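You operate a simulated robot arm through the tools that you are given. There is no shell and no other tool.

You are at the controls of a simulated robot arm. One attempt, no reset.

## Task
Air the grey trousers: move them from the yellow-tipped arm to the airing bar.
Fine: swing the red and blue-tipped arms back and the yellow one straight out first; fold all three in after.
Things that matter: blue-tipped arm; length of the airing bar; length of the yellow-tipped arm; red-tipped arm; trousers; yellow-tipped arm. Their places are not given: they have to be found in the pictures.

It is judged by the outcome, as a careful person would: the job done as asked, and still so three seconds after it is handed in. It fails if anything else is knocked over, pushed out of place, dropped, spilled or broken. Flat cloth is picked up by pressing the open fingertips on it (5 to 10 N) and closing them slowly along it; thin cloth reads only 2 to 8 mm in the jaws.

## Robot
A 6-joint arm with a two-finger parallel gripper, fixed in place. Base frame: the origin is on the floor under the middle of its stand, x ahead of it, y to its left, z up. Lengths are in mm, angles in rad, forces in N, time in s.
It reaches about 1347 mm from its shoulder. Its first joint turns from -2.897 to 2.897 rad. Payload 3.91 kg.
The TCP is the grasp point between the finger pads, 30 mm short of the fingertips. In the tool frame z runs along the fingers and y along their closing line. The gripper opens to 110 mm. The fingers are 20 mm wide and 10 mm thick; the gripper's body (48 by 112 mm) begins 55 mm behind the TCP.
Orientation is that of the tool frame in the base frame, as [roll, pitch, yaw] about the fixed x, y, z axes, in that order (R = Rz(yaw) Ry(pitch) Rx(roll)). With the fingers straight down and closing along the base's y, the tool's x points along the base's -x, its y along +y and its z along -z.

## Interface
- The arm moves only by the tool drive_tool. Its arguments are lists of equal length, an entry for each row: "claw": the gripper command, from -1 (shut) to 1 (fully open), values between in proportion; "slide": the shift along the tool's x, y, z in mm, a list of three; "rot": the turn, a rotation vector about the tool's x, y, z in degrees, a list of three. In form: {"claw": [claw, ...], "slide": [[dx, dy, dz], ...], "rot": [[wx, wy, wz], ...]}. A call has 1 to 20 rows; each row shifts and turns the commanded pose from where the row before left it, along the tool's axes as they then stand. Rows are played at 5 a second. More than 50 mm and 0.15 rad between two rows, or a gripper value outside its range, and nothing of the call is played. A pose out of reach is approached as far as the arm can. The call stops where the force on the tool passes 90 N (or 10 N more than at its start, if that is more) or the arm is blocked; 0.2 s more then pass. Each finger travels about 108 mm/s and halts on what it meets, pressing with about 38 N; the grip force reading is that of the motor and also rises with nothing between the fingers. The clock runs only during rows and for 0.2 s after the last one: add rows that do not move to give the fingers time. The reply holds the time, the measured pose of the TCP, the force on the tool along the base axes, the opening and the grip force, in the units named above and with some noise, with the torque about the TCP (base axes, N m) and any sound that the robot's microphone picked up.
- Cameras (640 x 400 px; columns grow to the right, rows downward): "scene" is fixed at [219.7, 650.6, 1581.2]; the picture's right is [-0.74, -0.67, 0.00], its down [-0.35, 0.39, -0.85] and it looks along [0.57, -0.63, -0.53] (base axes); focal length 356 px, centre (320, 200). "wrist" rides on the gripper at [72, 17, -103] in the tool frame; the picture's right is [-0.23, 0.97, 0.00], its down [-0.76, -0.18, -0.62] and it looks along [-0.61, -0.14, 0.78] (tool axes); focal length 222 px, centre (320, 200).
- snapshot(camera): a new picture of that camera. It takes no simulated time.
- point_at(camera, pixels): for up to 12 pixels [column, row] of the newest picture of that camera ("zoom" is the newest enlarged one), the place [x, y, z] in the base frame of the surface seen there, good to about 3 mm. It takes no simulated time.
- zoom(camera, box): a new picture of the part [left, top, right, bottom] of that camera's present view, enlarged. It takes no simulated time.
- finish_job(): hands the job in; it is judged then, once.

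Leave the gripper open and the arm clear of the work at the hand-in unless told otherwise.

The tools are called as name(argument=value, ...) on one line, values as JSON. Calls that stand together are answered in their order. drive_tool: Moves the arm, as the interface text tells. Its arguments: {"type":"object","properties":{"claw":{"type":"array","items":{"type":"number"}},"slide":{"type":"array","items":{"type":"array","items":{"type":"number"}}},"rot":{"type":"array","items":{"type":"array","items":{"type":"number"}}}},"required":["claw","slide","rot"]} The other tools are called the same way: snapshot (camera) takes a picture; point_at (camera, pixels) gives the place of the surface under pixels of a picture; zoom (camera, box) takes an enlarged picture of a part of a camera's view; finish_job () hands the job in.

At the start:

```text
t: 0.0
eef_pos: [580.4, -121.7, 1296.5]
ee_rot: [-3.142, 0.003, 3.141]
contact_force: [0.1, 0.1, -1.0]
torque: [0.01, 0.01, -0.01]
gripper_width: 110.0
finger_force: 0.1
```

scene: 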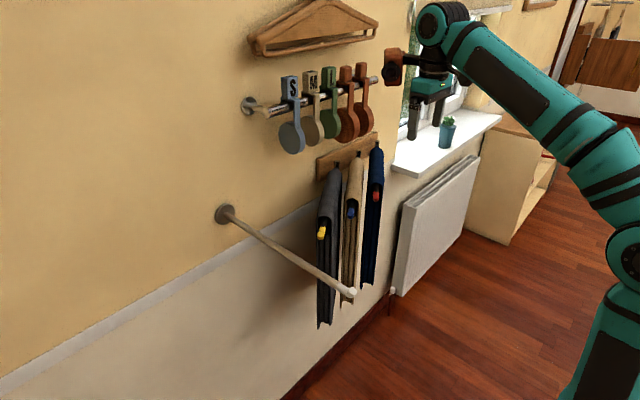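
wrist: 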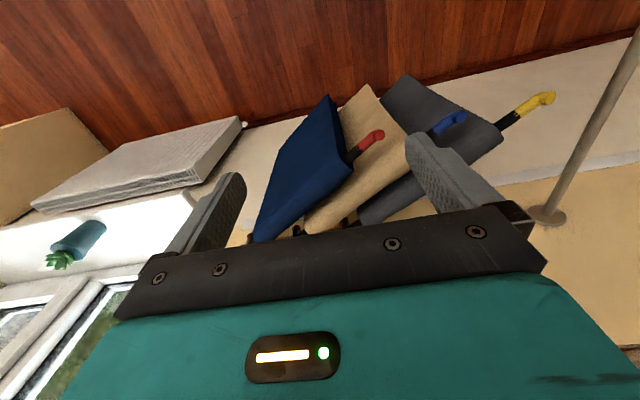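

I see three pairs of trousers (grey, beige, blue) on three swing arms (yellow, blue, red tips) at a wall board, and a wooden airing bar sticking out of the wall. I'll take enlarged pictures to locate the parts.

zoom(camera="scene", box=[200, 120, 420, 340])

zoom(camera="wrist", box=[220, 60, 640, 260])

```text
1.82 times, centred on (310, 230) of scene
```

zoom: 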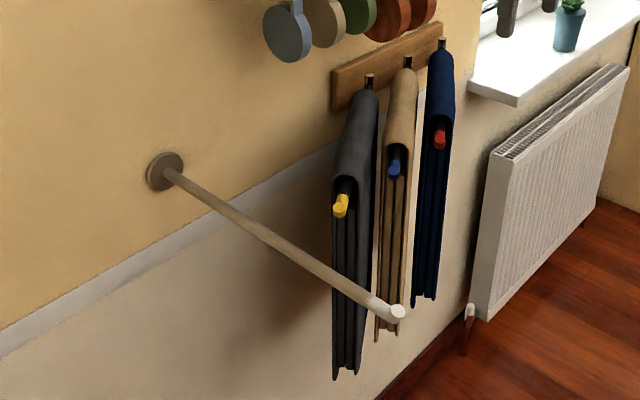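

```text
1.52 times, centred on (430, 160) of wrist
```

zoom: 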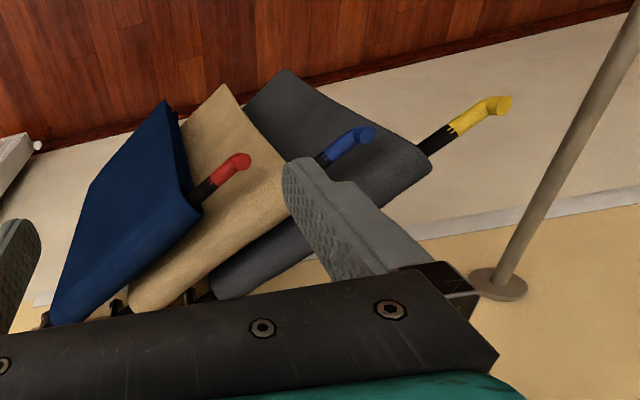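

Now I'll read positions from the newest zoom (wrist): the tips at (500,103), (368,133), (243,158), the arm roots, the cloth ridges and the airing bar.

point_at(camera="zoom", pixels=[[505, 103], [478, 113], [438, 138], [368, 133], [328, 155], [243, 160], [210, 185], [120, 305], [190, 296], [496, 280], [540, 190], [625, 30]])

point_at(camera="scene", pixels=[[338, 164], [359, 155], [377, 145], [322, 233], [350, 212], [376, 197], [229, 215], [270, 243], [349, 292], [318, 325], [340, 303], [368, 285]])

```text
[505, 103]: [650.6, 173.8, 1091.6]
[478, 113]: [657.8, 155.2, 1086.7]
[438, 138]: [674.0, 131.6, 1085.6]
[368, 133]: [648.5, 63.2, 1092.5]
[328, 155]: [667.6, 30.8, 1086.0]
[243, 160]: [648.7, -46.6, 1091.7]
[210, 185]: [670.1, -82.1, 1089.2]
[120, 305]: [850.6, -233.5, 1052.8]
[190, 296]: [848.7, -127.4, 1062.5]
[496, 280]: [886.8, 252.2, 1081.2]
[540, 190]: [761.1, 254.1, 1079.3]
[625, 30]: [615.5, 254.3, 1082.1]
```

```text
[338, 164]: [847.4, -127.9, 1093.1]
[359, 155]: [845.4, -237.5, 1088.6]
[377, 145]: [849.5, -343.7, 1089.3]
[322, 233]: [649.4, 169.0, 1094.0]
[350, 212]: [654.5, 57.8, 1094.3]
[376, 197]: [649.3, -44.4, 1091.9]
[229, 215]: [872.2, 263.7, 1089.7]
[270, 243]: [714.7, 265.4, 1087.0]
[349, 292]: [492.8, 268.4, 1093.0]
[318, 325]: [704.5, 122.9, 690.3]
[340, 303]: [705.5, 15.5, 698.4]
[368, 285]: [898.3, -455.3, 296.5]
```

The arms swing on pivots near x≈848 with tips near x≈650, about 360 mm long; the airing bar runs along x at y≈255, z≈1083. Next I'll zoom in closely on the yellow arm's tip and the trousers' fold.

zoom(camera="scene", box=[300, 130, 400, 230])

zoom(camera="wrist", box=[400, 60, 580, 180])

zoom(camera="scene", box=[380, 0, 640, 200])

```text
4.00 times, centred on (350, 180) of scene
```

zoom: 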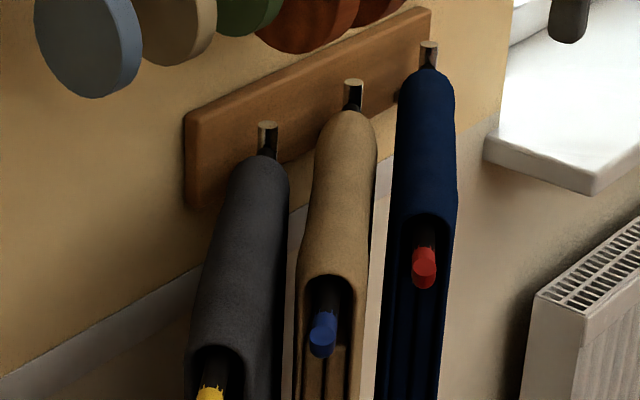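

```text
3.33 times, centred on (490, 120) of wrist
```

zoom: 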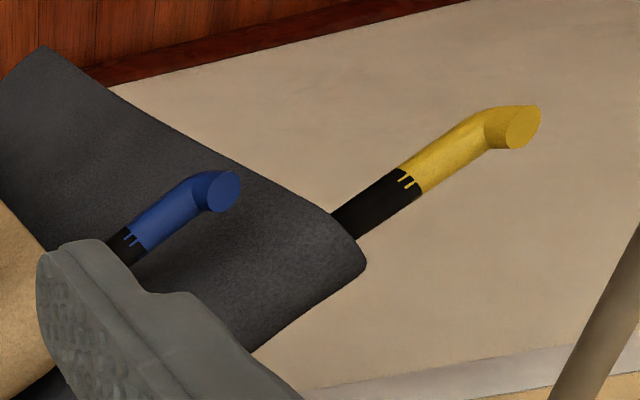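

```text
2.00 times, centred on (510, 100) of scene
```

zoom: 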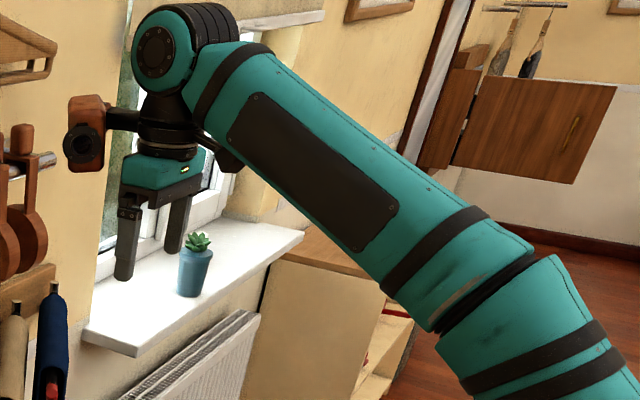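

The trousers hang as a rounded inverted U over each arm. I'll take a zoom of the beige/grey front ends and measure the fold's width and height.

zoom(camera="scene", box=[300, 160, 370, 260])

```text
4.00 times, centred on (335, 210) of scene
```

zoom: 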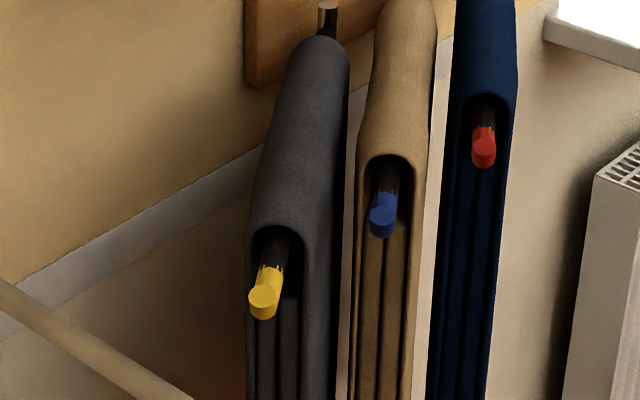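

point_at(camera="zoom", pixels=[[248, 245], [280, 222], [310, 260], [340, 60], [318, 45], [290, 60], [300, 150], [250, 330], [270, 340], [290, 330], [320, 330], [328, 8]])

point_at(camera="scene", pixels=[[345, 288], [225, 207], [390, 175], [470, 130], [420, 165], [405, 215], [475, 165], [318, 180], [330, 160], [452, 120], [445, 145], [270, 115]])

```text
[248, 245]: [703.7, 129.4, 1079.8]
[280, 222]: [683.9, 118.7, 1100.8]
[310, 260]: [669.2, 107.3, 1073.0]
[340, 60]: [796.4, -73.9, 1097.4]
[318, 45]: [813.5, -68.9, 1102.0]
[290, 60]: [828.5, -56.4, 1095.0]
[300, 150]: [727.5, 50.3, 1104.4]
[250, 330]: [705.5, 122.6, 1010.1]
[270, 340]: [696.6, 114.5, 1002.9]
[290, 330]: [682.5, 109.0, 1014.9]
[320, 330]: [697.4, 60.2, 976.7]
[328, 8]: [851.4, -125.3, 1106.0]
```

```text
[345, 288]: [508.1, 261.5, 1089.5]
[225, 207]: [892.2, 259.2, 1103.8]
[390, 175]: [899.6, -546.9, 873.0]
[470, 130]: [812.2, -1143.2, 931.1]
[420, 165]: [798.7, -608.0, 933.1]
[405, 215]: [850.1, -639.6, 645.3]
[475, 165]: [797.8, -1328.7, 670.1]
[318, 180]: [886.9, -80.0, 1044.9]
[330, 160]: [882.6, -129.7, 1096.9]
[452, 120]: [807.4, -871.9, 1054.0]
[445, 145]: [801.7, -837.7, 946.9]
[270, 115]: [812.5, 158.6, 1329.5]
```

The trousers sit about 69–298 mm out from each pivot, about 41 mm wide with their crown at z≈1103. First I move above the red tip (about x 669, y −74), and turn the gripper 56° so that the fingers close across the red arm, half closed, to straddle its tip.

drive_tool(claw=[0.5, 0.2, -0.1, -0.3, -0.3, -0.3, -0.3, -0.3, -0.3, -0.3, -0.3], slide=[[-29.6, 15.9, 15.5], [-29.6, 15.9, 15.5], [-29.6, 15.9, 15.5], [0, 0, 0], [0, 0, 0], [0, 0, 0], [0, 0, 0], [0, 0, 0], [0, 0, 0], [0, 0, 0], [0, 0, 0]], rot=[[0, 0, 0], [0, 0, 0], [0, 0, 0], [0, 0, 8], [0, 0, 8], [0, 0, 8], [0, 0, 8], [0, 0, 8], [0, 0, 8], [0, 0, 8], [0, 0, 0]])

snapshot(camera="wrist")

snapshot(camera="scene")

```text
t: 2.4
eef_pos: [668.2, -73.7, 1251.2]
ee_rot: [3.137, 0.001, 2.162]
contact_force: [1.0, 1.1, 1.1]
torque: [-0.02, 0.01, 0.0]
gripper_width: 38.7
finger_force: 0.0
```

```text
taken
```

wrist: 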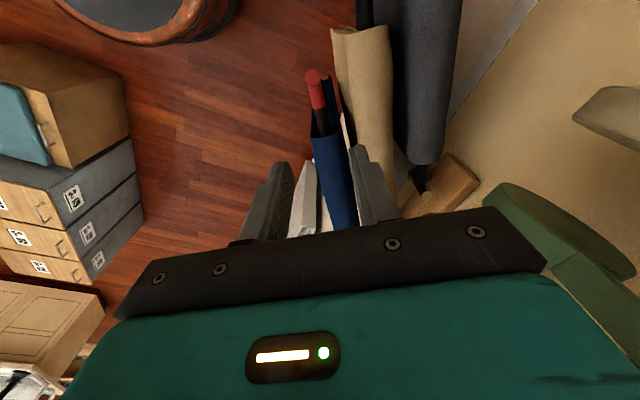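

```text
taken
```

scene: 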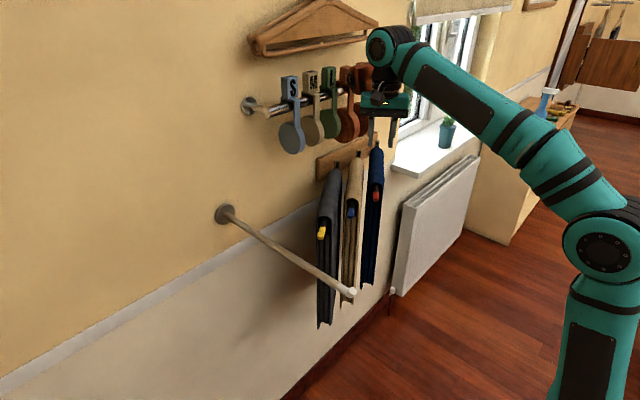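

The gripper is now aligned above the red arm, but the hanging spoons look close to the gripper's right side. I'll measure the spoons and the red tip.

point_at(camera="wrist", pixels=[[600, 270], [545, 215], [510, 195], [600, 105], [318, 78], [312, 75], [322, 108], [320, 125], [325, 140], [348, 105], [365, 45], [315, 180]])

zoom(camera="wrist", box=[240, 30, 440, 230])

zoom(camera="scene", box=[230, 20, 430, 180])

```text
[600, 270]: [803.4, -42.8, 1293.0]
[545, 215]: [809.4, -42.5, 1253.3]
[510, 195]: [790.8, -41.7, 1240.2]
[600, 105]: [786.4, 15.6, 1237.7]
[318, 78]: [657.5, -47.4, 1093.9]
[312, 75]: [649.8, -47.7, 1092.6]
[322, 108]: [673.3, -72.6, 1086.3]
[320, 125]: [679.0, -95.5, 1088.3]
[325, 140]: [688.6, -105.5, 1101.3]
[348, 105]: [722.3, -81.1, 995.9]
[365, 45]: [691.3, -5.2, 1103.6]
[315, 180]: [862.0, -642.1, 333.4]
```

```text
2.00 times, centred on (340, 130) of wrist
```

zoom: 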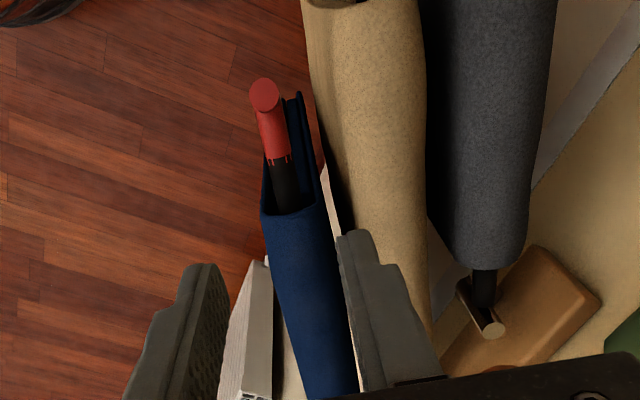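

```text
2.50 times, centred on (330, 100) of scene
```

zoom: 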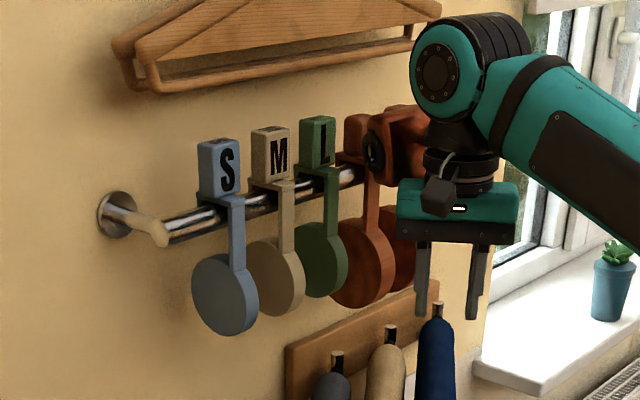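

I want the exact limits of the hanging paddles/rail to stay clear of them.

point_at(camera="zoom", pixels=[[225, 300], [250, 300], [275, 285], [325, 265], [360, 270], [400, 260], [155, 230], [345, 170], [225, 150], [318, 130], [365, 200], [150, 80]])

point_at(camera="wrist", pixels=[[319, 98], [324, 106], [345, 40], [335, 60], [380, 40], [340, 100], [395, 120], [420, 130], [450, 80], [385, 175]])

```text
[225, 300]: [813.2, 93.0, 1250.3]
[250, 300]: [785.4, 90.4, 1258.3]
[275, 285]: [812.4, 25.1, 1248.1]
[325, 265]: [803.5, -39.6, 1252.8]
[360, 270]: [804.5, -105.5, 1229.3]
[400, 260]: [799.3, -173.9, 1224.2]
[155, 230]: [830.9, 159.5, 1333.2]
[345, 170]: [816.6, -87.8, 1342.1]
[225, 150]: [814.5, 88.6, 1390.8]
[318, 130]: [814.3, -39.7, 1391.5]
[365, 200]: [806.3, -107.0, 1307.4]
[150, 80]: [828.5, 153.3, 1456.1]
```

```text
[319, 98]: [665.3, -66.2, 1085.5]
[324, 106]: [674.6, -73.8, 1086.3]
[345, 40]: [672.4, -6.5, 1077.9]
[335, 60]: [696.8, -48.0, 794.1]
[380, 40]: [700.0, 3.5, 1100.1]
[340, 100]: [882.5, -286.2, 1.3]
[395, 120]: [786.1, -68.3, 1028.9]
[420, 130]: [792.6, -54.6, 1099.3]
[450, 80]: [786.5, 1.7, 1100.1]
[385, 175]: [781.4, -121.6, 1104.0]
```

Rail and paddles occupy x > 775, z > 1200, y from −190 to 120, and the gripper is clear of those. The red arm's axis is within 2 mm of the TCP. I lower straight down 166 mm so the half-open fingers straddle the red tip.

drive_tool(claw=[-0.3, -0.3, -0.3, -0.3, -0.3, -0.3, -0.3], slide=[[0, 0, 35], [0, 0, 35], [0, 0, 30], [0, 0, 25], [0, 0, 25], [0, 0, 16], [0, 0, 0]], rot=[[0, 0, 0], [0, 0, 0], [0, 0, 0], [0, 0, 0], [0, 0, 0], [0, 0, 0], [0, 0, 0]])

snapshot(camera="wrist")

zoom(camera="scene", box=[300, 120, 440, 240])

```text
t: 4.0
eef_pos: [670.2, -71.9, 1084.1]
ee_rot: [3.137, 0.001, 2.165]
contact_force: [-0.6, -0.1, 0.0]
torque: [-0.02, 0.01, 0.01]
gripper_width: 38.4
finger_force: 0.0
```

```text
taken
```

wrist: 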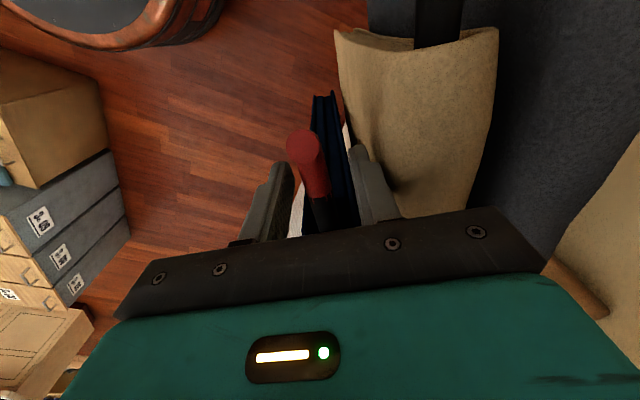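

```text
3.33 times, centred on (370, 180) of scene
```

zoom: 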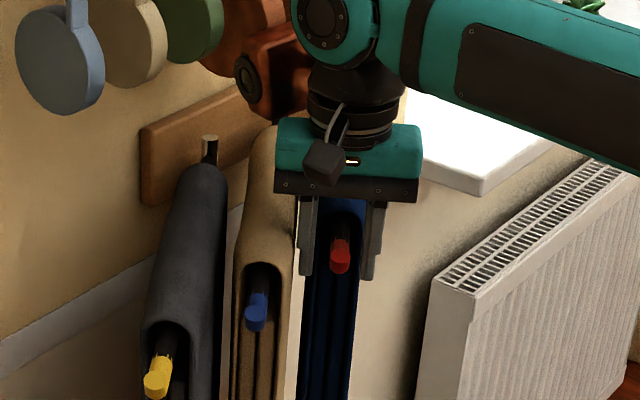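

The fingers straddle the red tip with no contact. I see an orange part near the robot's wrist; I'll check whether it belongs to the robot and how near it is to the paddles.

point_at(camera="zoom", pixels=[[275, 60], [260, 80], [310, 45], [215, 40], [345, 30], [345, 90], [322, 160], [350, 190]])

zoom(camera="scene", box=[330, 60, 420, 180])

```text
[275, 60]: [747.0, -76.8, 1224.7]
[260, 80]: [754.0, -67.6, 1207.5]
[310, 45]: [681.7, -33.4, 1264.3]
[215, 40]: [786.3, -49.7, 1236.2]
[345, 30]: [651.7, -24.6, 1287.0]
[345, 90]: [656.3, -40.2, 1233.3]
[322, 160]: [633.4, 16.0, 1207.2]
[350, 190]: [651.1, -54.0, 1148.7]
```

```text
3.33 times, centred on (375, 120) of scene
```

zoom: 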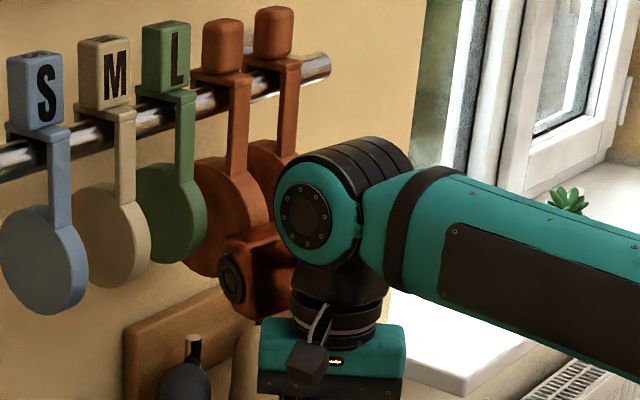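

The orange box is part of the robot's wrist (about 70 mm to the tool's +y side, 95–160 mm up), so I'll keep it clear of the paddles; swinging toward −y moves it away. Now I swing the red arm toward −y along its arc (radius ≈326 mm), 4° per row, 40° first.

drive_tool(claw=[-0.3, -0.3, -0.3, -0.3, -0.3, -0.3, -0.3, -0.3, -0.3, -0.3, -0.3], slide=[[-0.4, -11.4, 0], [-0.6, -17, 0], [-0.8, -22.7, 0], [-0.8, -22.7, 0], [-0.8, -22.7, 0], [-0.8, -22.7, 0], [-0.8, -22.7, 0], [-0.8, -22.7, 0], [-0.8, -22.7, 0], [-0.8, -22.7, 0], [0, 0, 0]], rot=[[0, 0, -2], [0, 0, -3], [0, 0, -4], [0, 0, -4], [0, 0, -4], [0, 0, -4], [0, 0, -4], [0, 0, -4], [0, 0, -4], [0, 0, -4], [0, 0, 0]])

snapshot(camera="scene")

snapshot(camera="wrist")

```text
t: 6.4
eef_pos: [543.9, -238.1, 1085.2]
ee_rot: [3.14, 0.002, 2.81]
contact_force: [0.6, -0.7, 0.5]
torque: [0.01, 0.02, 0.01]
gripper_width: 38.6
finger_force: 0.0
```

```text
taken
```

scene: 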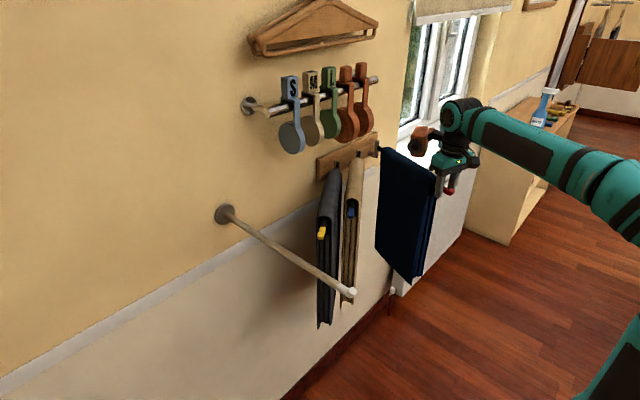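

```text
taken
```

wrist: 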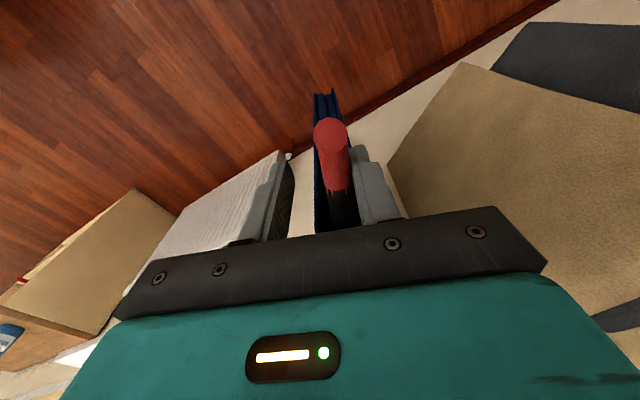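

The red arm follows smoothly with its trousers in place. I carry on about 60° more toward −y.

drive_tool(claw=[-0.3, -0.3, -0.3, -0.3, -0.3, -0.3, -0.3, -0.3, -0.3, -0.3, -0.3, -0.3, -0.3, -0.3, -0.3, -0.3, -0.3], slide=[[-0.4, -11.4, 0], [-0.6, -17, 0], [-0.8, -22.7, 0], [-0.8, -22.7, 0], [-0.8, -22.7, 0], [-0.8, -22.7, 0], [-0.8, -22.7, 0], [-0.8, -22.7, 0], [-0.8, -22.7, 0], [-0.8, -22.7, 0], [-0.8, -22.7, 0], [-0.8, -22.7, 0], [-0.8, -22.7, 0], [-0.6, -17, 0], [-0.6, -17, 0], [-0.4, -11.4, 0], [0, 0, 0]], rot=[[0, 0, -2], [0, 0, -3], [0, 0, -4], [0, 0, -4], [0, 0, -4], [0, 0, -4], [0, 0, -4], [0, 0, -4], [0, 0, -4], [0, 0, -4], [0, 0, -4], [0, 0, -4], [0, 0, -4], [0, 0, -3], [0, 0, -3], [0, 0, -2], [0, 0, 0]])

snapshot(camera="scene")

snapshot(camera="wrist")

```text
t: 10.0
eef_pos: [595.9, -543.0, 1084.6]
ee_rot: [-3.139, 0.002, -2.478]
contact_force: [-0.3, -1.0, -0.8]
torque: [0.04, 0.01, -0.02]
gripper_width: 38.5
finger_force: 0.1
```

```text
taken
```

scene: 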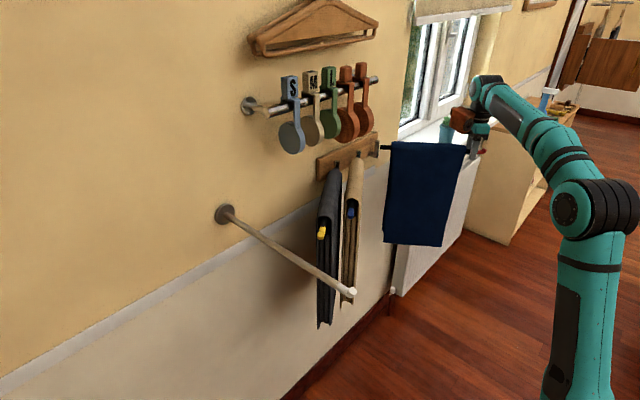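

```text
taken
```

wrist: 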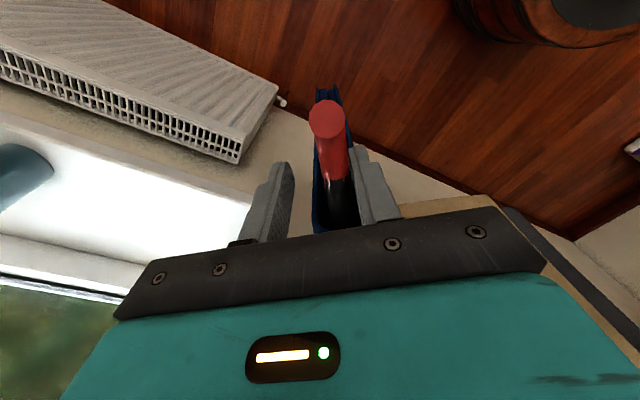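

The red arm rests at about −38°. Before moving to the blue arm I zoom on the robot's orange wrist box to know its extents.

zoom(camera="scene", box=[430, 60, 510, 180])

```text
3.33 times, centred on (470, 120) of scene
```

zoom: 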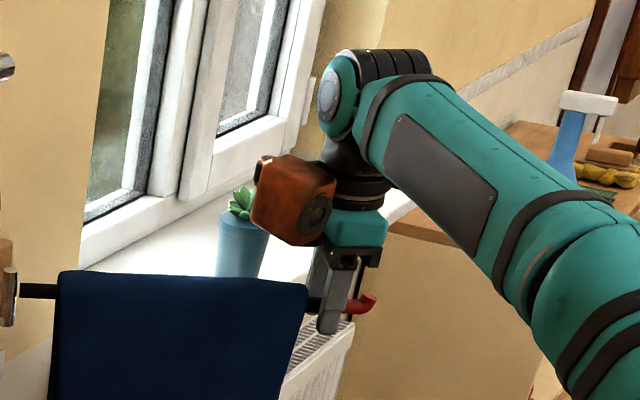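

point_at(camera="zoom", pixels=[[255, 215], [265, 160], [300, 165], [330, 175], [318, 210], [305, 240], [290, 235], [262, 230], [360, 230], [300, 290], [70, 275], [375, 300]])

```text
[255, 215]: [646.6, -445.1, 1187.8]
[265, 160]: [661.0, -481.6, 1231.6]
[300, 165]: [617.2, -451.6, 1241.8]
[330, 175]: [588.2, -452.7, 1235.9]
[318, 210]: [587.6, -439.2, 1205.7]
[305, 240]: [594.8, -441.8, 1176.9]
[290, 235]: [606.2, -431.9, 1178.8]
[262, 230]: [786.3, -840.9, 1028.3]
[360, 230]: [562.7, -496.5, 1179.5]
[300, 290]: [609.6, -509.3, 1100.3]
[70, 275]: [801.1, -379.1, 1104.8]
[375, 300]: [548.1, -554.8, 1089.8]
```

The box spans about 45–105 mm to the tool's −x side, so with the tool turned as it is now it points away from the wall parts. For blue I'll keep this yaw, shut the fingers to a ~20 mm post, lift, and travel above the gap just beside the blue tip (about x 684, y 54).

drive_tool(claw=[-0.3, -0.3, -0.3, -0.3, -0.6, -1, -1, -1, -1, -1, -1, -1, -1, -1, -1, -1, -1, -1, -1], slide=[[0, 0, -41], [0, 0, -41], [0, 0, -41], [0, 0, -41], [-31.2, 29.7, 0], [-31.2, 29.7, 0], [-31.2, 29.7, 0], [-31.2, 29.7, 0], [-31.2, 29.7, 0], [-31.2, 29.7, 0], [-31.2, 29.7, 0], [-31.2, 29.7, 0], [-31.2, 29.7, 0], [-31.2, 29.7, 0], [-31.2, 29.7, 0], [-31.2, 29.7, 0], [-31.2, 29.7, 0], [-31.2, 29.7, 0], [0, 0, 0]], rot=[[0, 0, 0], [0, 0, 0], [0, 0, 0], [0, 0, 0], [0, 0, 0], [0, 0, 0], [0, 0, 0], [0, 0, 0], [0, 0, 0], [0, 0, 0], [0, 0, 0], [0, 0, 0], [0, 0, 0], [0, 0, 0], [0, 0, 0], [0, 0, 0], [0, 0, 0], [0, 0, 0], [0, 0, 0]])

snapshot(camera="wrist")

snapshot(camera="scene")

```text
t: 14.0
eef_pos: [679.0, 57.8, 1238.9]
ee_rot: [3.141, 0.003, -2.476]
contact_force: [-0.7, 0.2, 0.8]
torque: [0.03, 0.01, 0.0]
gripper_width: 0.2
finger_force: 37.8
out of reach, approached as far as the arm can: row 4
```

```text
taken
```

wrist: 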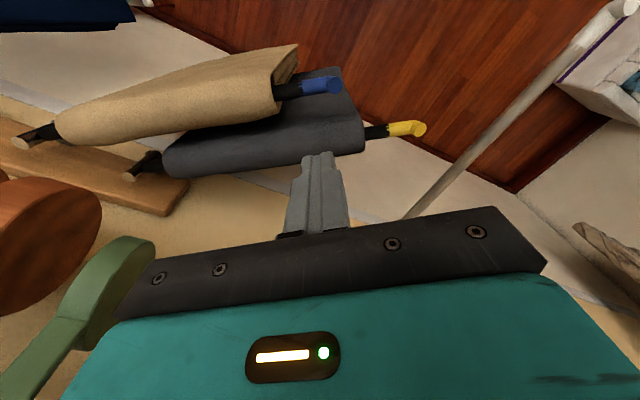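

```text
taken
```

scene: 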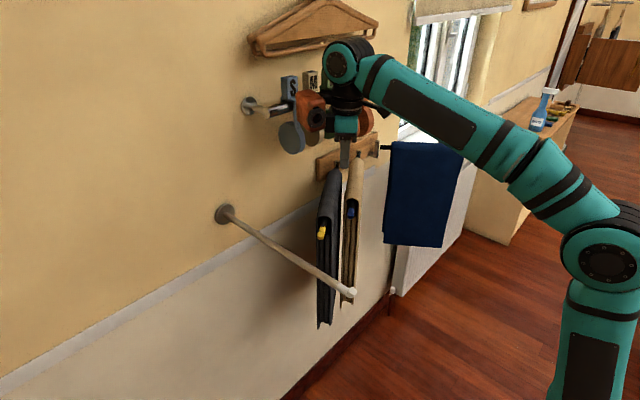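

The arm says row 4 (lift at the far right) was at its reach limit, so height is limited; I'll check the robot's geometry via points on its elbow and links, and the position of the gap below.

point_at(camera="scene", pixels=[[603, 260], [587, 385], [345, 62], [500, 110], [600, 330]])

point_at(camera="wrist", pixels=[[335, 85], [318, 88], [290, 90], [418, 128], [380, 132], [325, 105], [280, 50], [276, 110], [330, 150], [250, 165], [90, 290], [50, 230]])

zoom(camera="wrist", box=[200, 30, 460, 200])

```text
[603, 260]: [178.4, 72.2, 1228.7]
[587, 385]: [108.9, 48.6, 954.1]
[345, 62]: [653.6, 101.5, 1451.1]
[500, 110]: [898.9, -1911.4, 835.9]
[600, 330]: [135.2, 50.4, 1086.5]
```

```text
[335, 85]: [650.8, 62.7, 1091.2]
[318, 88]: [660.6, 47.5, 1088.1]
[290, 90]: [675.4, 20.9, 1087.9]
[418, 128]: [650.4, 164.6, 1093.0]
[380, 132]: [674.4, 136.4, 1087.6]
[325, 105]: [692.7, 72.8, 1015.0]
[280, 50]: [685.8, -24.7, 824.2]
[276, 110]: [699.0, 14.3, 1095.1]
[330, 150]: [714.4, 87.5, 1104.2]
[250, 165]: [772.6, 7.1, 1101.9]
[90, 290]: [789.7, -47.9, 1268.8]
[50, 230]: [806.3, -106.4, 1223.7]
```

```text
2.35 times, centred on (330, 115) of wrist
```

zoom: 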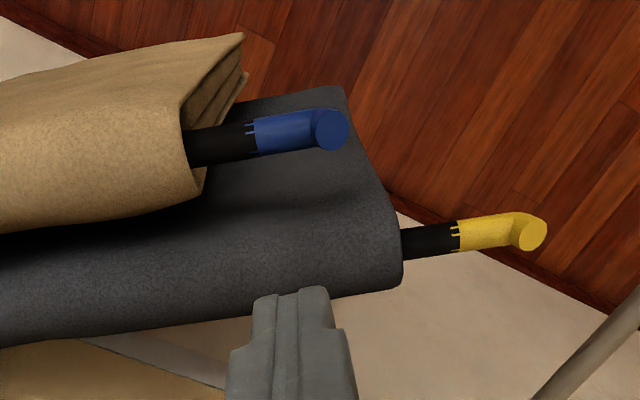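

The robot's shoulder seems to be near z≈550, so high lifts with the tool straight down are limited; sliding the trousers off along the arm will suit better. For now: the gap between the blue tip and the grey cloth is centred about 24 mm from the blue axis, at (685, 55). I shift there and lower until the fingertips are just above the crowns.

drive_tool(claw=[-1, -1, -1, -1, -1], slide=[[-3.1, -6.0, 0], [0, 0, 35], [0, 0, 35], [0, 0, 32], [0, 0, 0]], rot=[[0, 0, 0], [0, 0, 0], [0, 0, 0], [0, 0, 0], [0, 0, 0]])

zoom(camera="wrist", box=[200, 30, 500, 230])

zoom(camera="scene", box=[280, 90, 400, 230])

```text
t: 15.2
eef_pos: [686.6, 55.2, 1136.5]
ee_rot: [3.142, 0.004, -2.479]
contact_force: [0.1, -0.6, -1.0]
torque: [0.02, 0.0, 0.01]
gripper_width: 0.0
finger_force: 37.9
```

```text
2.00 times, centred on (350, 130) of wrist
```

zoom: 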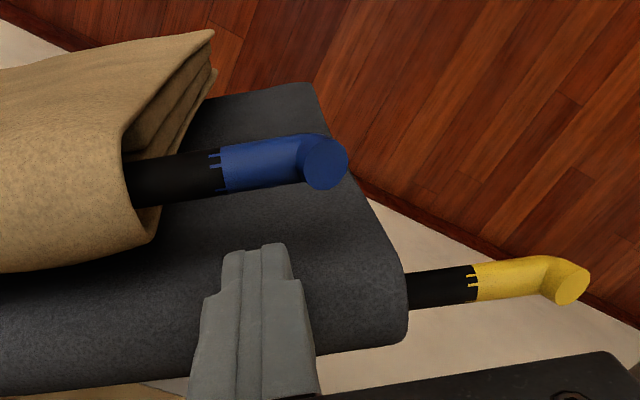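

```text
2.86 times, centred on (340, 160) of scene
```

zoom: 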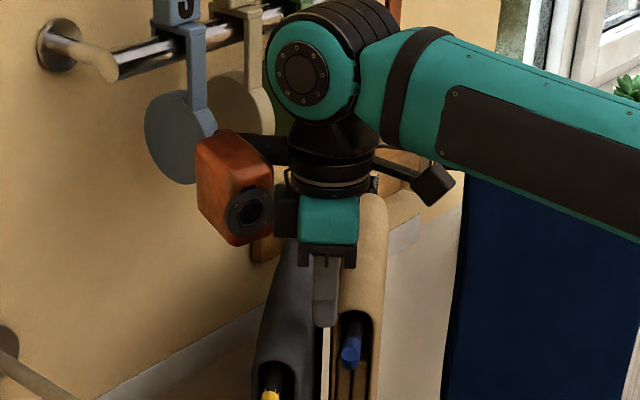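

The shut fingers are right above the light gap between the grey and beige trousers in the scene view (328,340). I lower 50 mm slowly into it.

drive_tool(claw=[-1, -1, -1, -1, -1, -1], slide=[[0, 0, 10], [0, 0, 10], [0, 0, 10], [0, 0, 10], [0, 0, 10], [0, 0, 0]], rot=[[0, 0, 0], [0, 0, 0], [0, 0, 0], [0, 0, 0], [0, 0, 0], [0, 0, 0]])

zoom(camera="wrist", box=[200, 30, 500, 230])

zoom(camera="scene", box=[280, 120, 400, 260])

```text
t: 16.6
eef_pos: [685.0, 55.6, 1084.8]
ee_rot: [-3.14, 0.003, -2.479]
contact_force: [-0.6, -0.3, 0.3]
torque: [0.02, -0.01, -0.02]
gripper_width: 0.0
finger_force: 37.5
```

```text
2.00 times, centred on (350, 130) of wrist
```

zoom: 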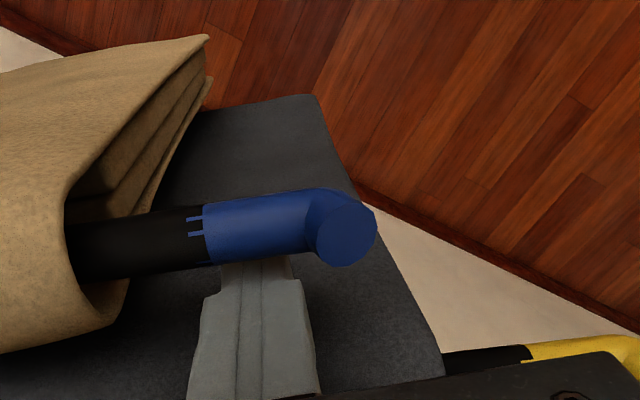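

```text
2.86 times, centred on (340, 190) of scene
```

zoom: 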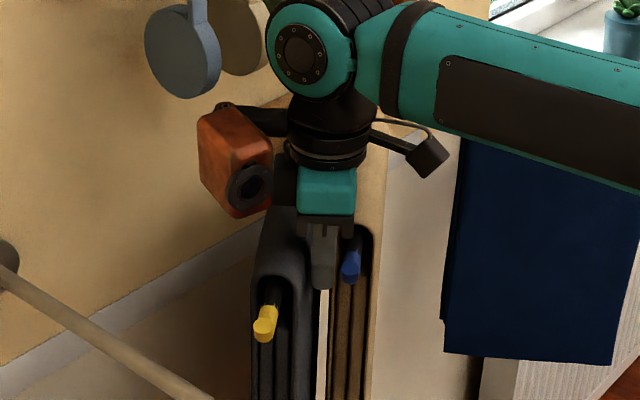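

The shut fingers are in the gap beside the blue tip, no contact. I now push the blue tip along its arc toward −y (fixed yaw), the first 45°.

drive_tool(claw=[-1, -1, -1, -1, -1, -1, -1, -1, -1, -1, -1, -1, -1], slide=[[11.6, 1.5, 0], [17.5, 1.5, 0], [23.4, 0.6, 0], [23.4, -1.1, 0], [23.3, -2.7, 0], [23.0, -4.3, 0], [22.7, -5.9, 0], [22.2, -7.5, 0], [21.6, -9.0, 0], [21.0, -10.5, 0], [20.2, -11.9, 0], [19.3, -13.3, 0], [0, 0, 0]], rot=[[0, 0, 0], [0, 0, 0], [0, 0, 0], [0, 0, 0], [0, 0, 0], [0, 0, 0], [0, 0, 0], [0, 0, 0], [0, 0, 0], [0, 0, 0], [0, 0, 0], [0, 0, 0], [0, 0, 0]])

snapshot(camera="scene")

snapshot(camera="wrist")

```text
t: 19.4
eef_pos: [527.5, -147.8, 1085.2]
ee_rot: [-3.139, 0.003, -2.478]
contact_force: [0.2, -0.4, 0.3]
torque: [0.02, -0.03, -0.02]
gripper_width: 0.3
finger_force: 37.7
```

```text
taken
```

scene: 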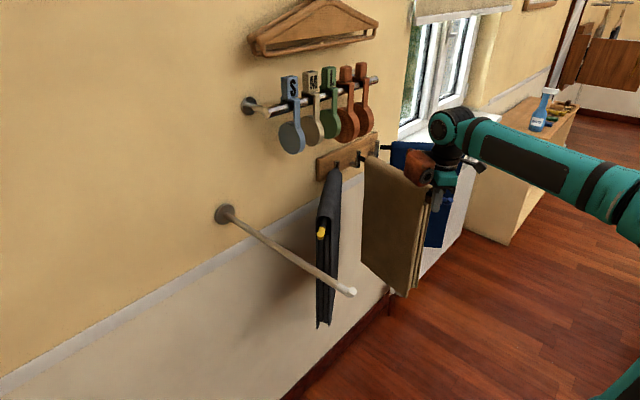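

```text
taken
```

wrist: 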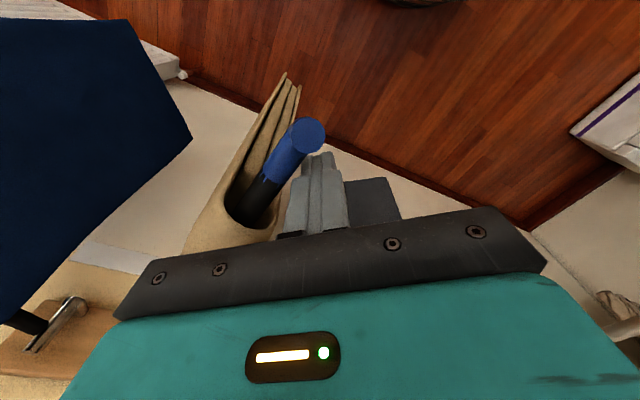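

The blue arm follows well. I push on to about −33°.

drive_tool(claw=[-1, -1, -1, -1, -1, -1, -1, -1, -1, -1, -1, -1], slide=[[18.3, -14.6, 0], [17.3, -15.9, 0], [16.1, -17.0, 0], [14.9, -18.1, 0], [13.6, -19.1, 0], [12.2, -20.0, 0], [10.8, -20.8, 0], [9.3, -21.5, 0], [7.8, -22.1, 0], [6.2, -22.6, 0], [4.6, -23.0, 0], [0, 0, 0]], rot=[[0, 0, 0], [0, 0, 0], [0, 0, 0], [0, 0, 0], [0, 0, 0], [0, 0, 0], [0, 0, 0], [0, 0, 0], [0, 0, 0], [0, 0, 0], [0, 0, 0], [0, 0, 0]])

snapshot(camera="scene")

snapshot(camera="wrist")

```text
t: 22.0
eef_pos: [557.7, -398.6, 1083.5]
ee_rot: [-3.139, 0.004, -2.478]
contact_force: [-0.3, -0.4, -0.1]
torque: [0.02, -0.01, 0.03]
gripper_width: 0.0
finger_force: 37.7
```

```text
taken
```

scene: 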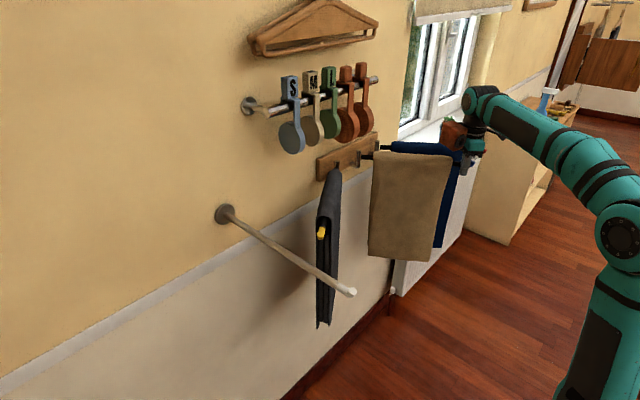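

```text
taken
```

wrist: 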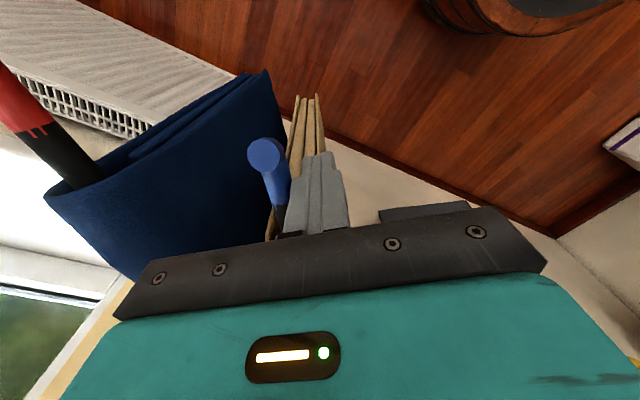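

Blue and red are both swung back with their trousers in place. Now I lift, travel to the free side of the yellow tip (about x 690, y 168), then lower beside it.

drive_tool(claw=[-1, -1, -1, -1, -1, -1, -1, -1, -1, -1, -1, -1, -1, -1, -1, -1, -1, -1], slide=[[0, 0, -37.5], [0, 0, -37.5], [0, 0, -37.5], [0, 0, -37.5], [-34.85, 28.1, 0], [-34.85, 28.1, 0], [-34.85, 28.1, 0], [-34.85, 28.1, 0], [-34.85, 28.1, 0], [-34.85, 28.1, 0], [-34.85, 28.1, 0], [-34.85, 28.1, 0], [-34.85, 28.1, 0], [-34.85, 28.1, 0], [-34.85, 28.1, 0], [-34.85, 28.1, 0], [-34.85, 28.1, 0], [0, 0, 0]], rot=[[0, 0, 0], [0, 0, 0], [0, 0, 0], [0, 0, 0], [0, 0, 0], [0, 0, 0], [0, 0, 0], [0, 0, 0], [0, 0, 0], [0, 0, 0], [0, 0, 0], [0, 0, 0], [0, 0, 0], [0, 0, 0], [0, 0, 0], [0, 0, 0], [0, 0, 0], [0, 0, 0]])

snapshot(camera="wrist")

zoom(camera="scene", box=[260, 60, 460, 260])

```text
t: 25.8
eef_pos: [689.2, 171.3, 1234.9]
ee_rot: [-3.14, 0.003, -2.48]
contact_force: [0.1, -0.8, -0.4]
torque: [0.0, 0.01, -0.01]
gripper_width: 0.0
finger_force: 37.4
```

```text
taken
```

wrist: 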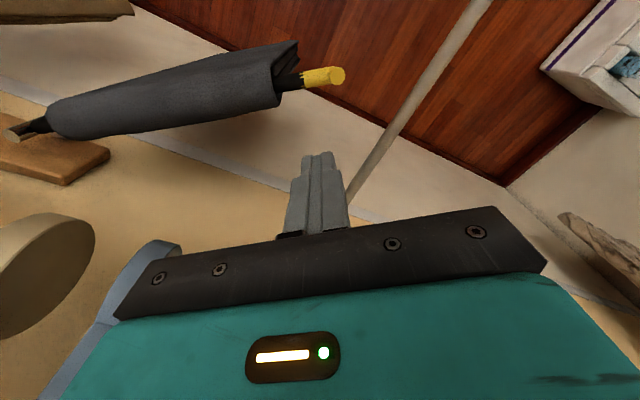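

```text
2.00 times, centred on (360, 160) of scene
```

zoom: 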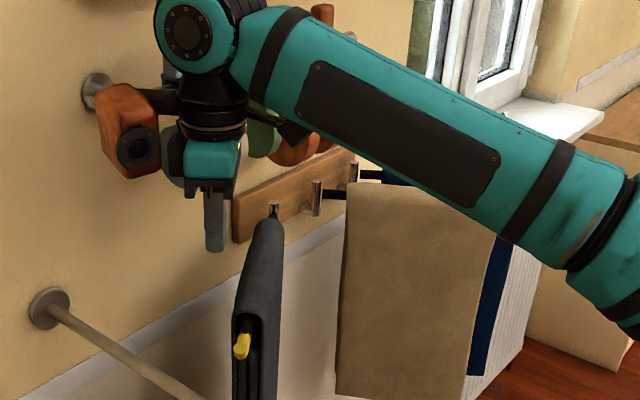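

Clear on all sides. I lower 150 mm beside the yellow tip.

drive_tool(claw=[-1, -1, -1, -1, -1, -1], slide=[[0, 0, 35], [0, 0, 35], [0, 0, 35], [0, 0, 25], [0, 0, 20], [0, 0, 0]], rot=[[0, 0, 0], [0, 0, 0], [0, 0, 0], [0, 0, 0], [0, 0, 0], [0, 0, 0]])

snapshot(camera="wrist")

```text
t: 27.2
eef_pos: [691.3, 169.5, 1084.5]
ee_rot: [-3.138, 0.004, -2.477]
contact_force: [-0.4, -0.7, 0.1]
torque: [0.02, -0.03, 0.02]
gripper_width: 0.1
finger_force: 37.1
```

```text
taken
```

wrist: 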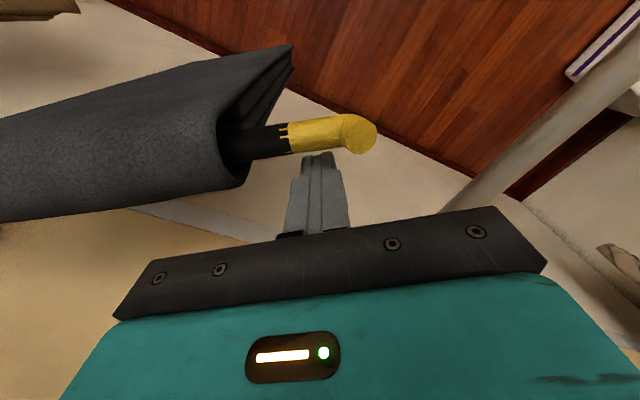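

The fingers stand beside the yellow tip. I push it round to straight out (about 57°).

drive_tool(claw=[-1, -1, -1, -1, -1, -1, -1, -1, -1, -1, -1, -1, -1, -1, -1, -1, -1], slide=[[11.6, 1.7, 0], [17.5, 1.8, 0], [23.4, 0.9, 0], [23.4, -0.7, 0], [23.3, -2.3, 0], [23.1, -4.0, 0], [22.8, -5.6, 0], [22.3, -7.1, 0], [21.8, -8.7, 0], [21.1, -10.2, 0], [20.4, -11.6, 0], [19.5, -13.0, 0], [18.6, -14.3, 0], [17.5, -15.6, 0], [12.4, -12.5, 0], [6.0, -6.5, 0], [0, 0, 0]], rot=[[0, 0, 0], [0, 0, 0], [0, 0, 0], [0, 0, 0], [0, 0, 0], [0, 0, 0], [0, 0, 0], [0, 0, 0], [0, 0, 0], [0, 0, 0], [0, 0, 0], [0, 0, 0], [0, 0, 0], [0, 0, 0], [0, 0, 0], [0, 0, 0], [0, 0, 0]])

snapshot(camera="scene")

snapshot(camera="wrist")

```text
t: 30.8
eef_pos: [515.1, -102.8, 1084.2]
ee_rot: [-3.14, 0.003, -2.48]
contact_force: [-0.8, -0.4, -0.1]
torque: [-0.02, -0.03, -0.01]
gripper_width: 0.0
finger_force: 37.6
```

```text
taken
```

scene: 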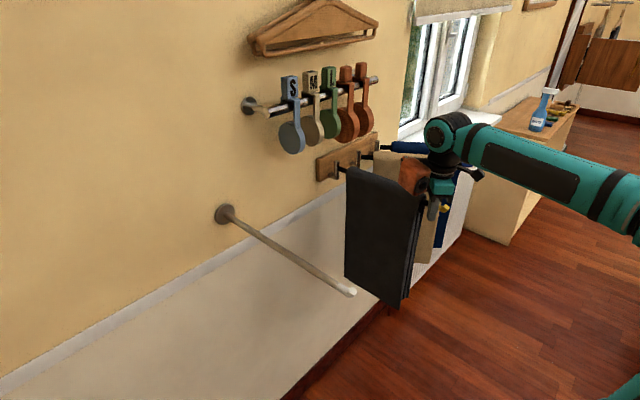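

```text
taken
```

wrist: 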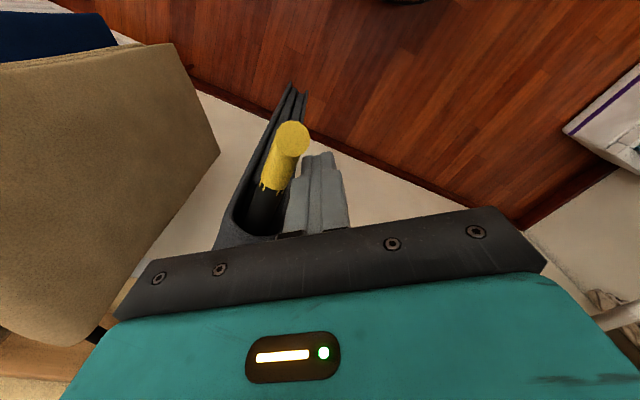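

The yellow arm is now about straight out. I lift 150 mm, turn the gripper square to the arm (θ=0), open it, and look down at the grey trousers from about (590, −127).

drive_tool(claw=[-1, -1, -1, -1, -1, -0.5, 0, 0, 0, 0, 0, 0, 0], slide=[[0, 0, -37.5], [0, 0, -37.5], [0, 0, -37.5], [0, 0, -37.5], [0, 0, 0], [0, 0, 0], [0, 0, 0], [0, 0, 0], [0, 0, 0], [-25, -8, 0], [-25, -8, 0], [-25, -8, 0], [0, 0, 0]], rot=[[0, 0, 0], [0, 0, 0], [0, 0, 0], [0, 0, 0], [0, 0, 7.6], [0, 0, 7.6], [0, 0, 7.6], [0, 0, 7.6], [0, 0, 7.6], [0, 0, 0], [0, 0, 0], [0, 0, 0], [0, 0, 0]])

snapshot(camera="wrist")

snapshot(camera="scene")

```text
t: 33.6
eef_pos: [590.8, -126.4, 1234.3]
ee_rot: [3.14, 0.005, -3.14]
contact_force: [0.1, -1.1, -0.8]
torque: [-0.01, 0.03, -0.02]
gripper_width: 55.0
finger_force: 0.0
```

```text
taken
```

wrist: 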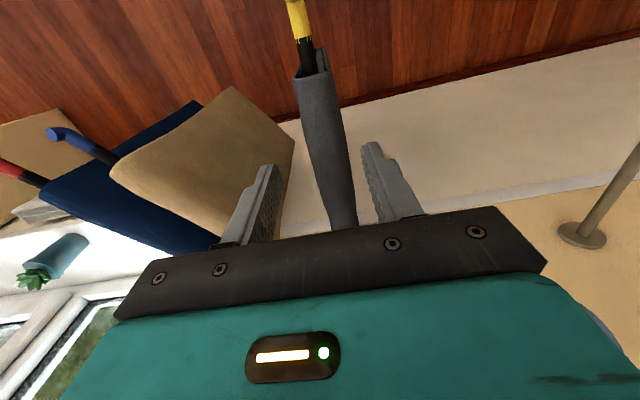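

```text
taken
```

scene: 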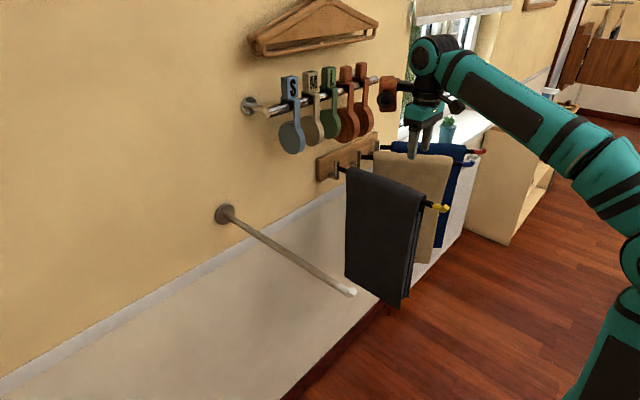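

Now I measure the grey trousers' crown, the yellow rod and trousers' edges in this new pose.

point_at(camera="wrist", pixels=[[296, 10], [305, 50], [312, 75], [322, 120], [330, 160], [340, 215], [306, 140], [346, 150], [296, 85], [332, 80], [318, 100], [325, 140]])

zoom(camera="scene", box=[330, 150, 470, 310])

zoom(camera="wrist", box=[240, 0, 420, 240])

```text
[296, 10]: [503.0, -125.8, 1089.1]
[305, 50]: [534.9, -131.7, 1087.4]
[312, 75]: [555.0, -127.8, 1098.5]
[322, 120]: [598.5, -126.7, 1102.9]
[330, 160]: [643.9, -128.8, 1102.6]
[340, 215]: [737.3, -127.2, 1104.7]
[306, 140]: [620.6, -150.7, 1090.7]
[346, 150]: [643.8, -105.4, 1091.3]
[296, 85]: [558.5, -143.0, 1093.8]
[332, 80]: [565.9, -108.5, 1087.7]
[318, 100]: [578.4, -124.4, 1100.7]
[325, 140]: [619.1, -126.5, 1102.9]
```

```text
2.50 times, centred on (400, 230) of scene
```

zoom: 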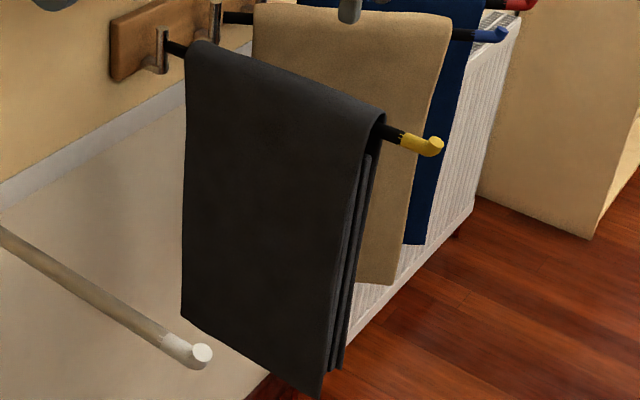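

```text
1.67 times, centred on (330, 120) of wrist
```

zoom: 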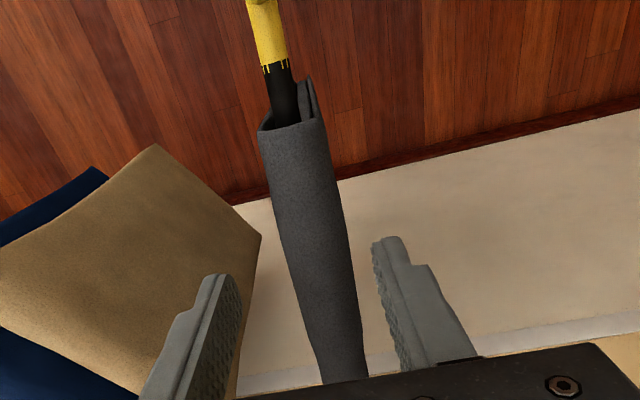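

The yellow arm lies along y≈−127, crown top at z≈1103, cloth from x≈553 to ≈790, ±22 mm wide. I'll straddle the crown near its middle at x≈645 with a 72 mm opening, lowering so the fingertips end just under the rod (TCP z≈1096).

drive_tool(claw=[0.3, 0.3, 0.3, 0.3, 0.3, 0.3, 0.3, 0.3, 0.3], slide=[[-27, -0.5, 0], [-27, -0.5, 0], [0, 0, 35], [0, 0, 35], [0, 0, 25], [0, 0, 18], [0, 0, 15], [0, 0, 10], [0, 0, 0]], rot=[[0, 0, 0], [0, 0, 0], [0, 0, 0], [0, 0, 0], [0, 0, 0], [0, 0, 0], [0, 0, 0], [0, 0, 0], [0, 0, 0]])

snapshot(camera="wrist")

zoom(camera="scene", box=[320, 70, 480, 230])

```text
t: 35.6
eef_pos: [644.6, -127.1, 1096.9]
ee_rot: [3.14, 0.004, 3.141]
contact_force: [0.3, 0.9, -0.3]
torque: [0.01, 0.05, -0.02]
gripper_width: 71.6
finger_force: 0.1
```

```text
taken
```

wrist: 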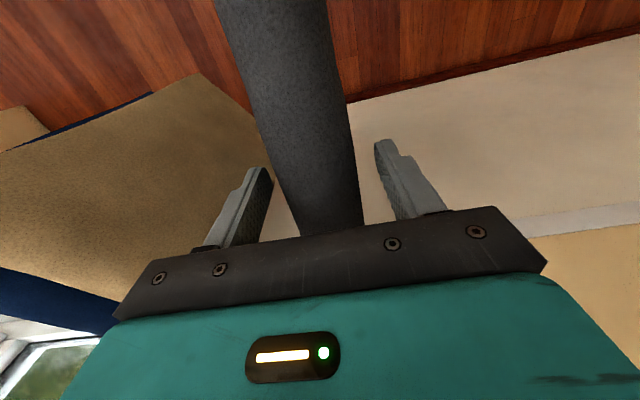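

```text
2.50 times, centred on (400, 150) of scene
```

zoom: 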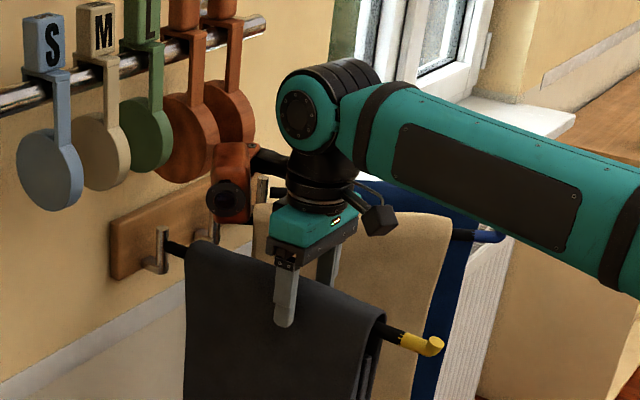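

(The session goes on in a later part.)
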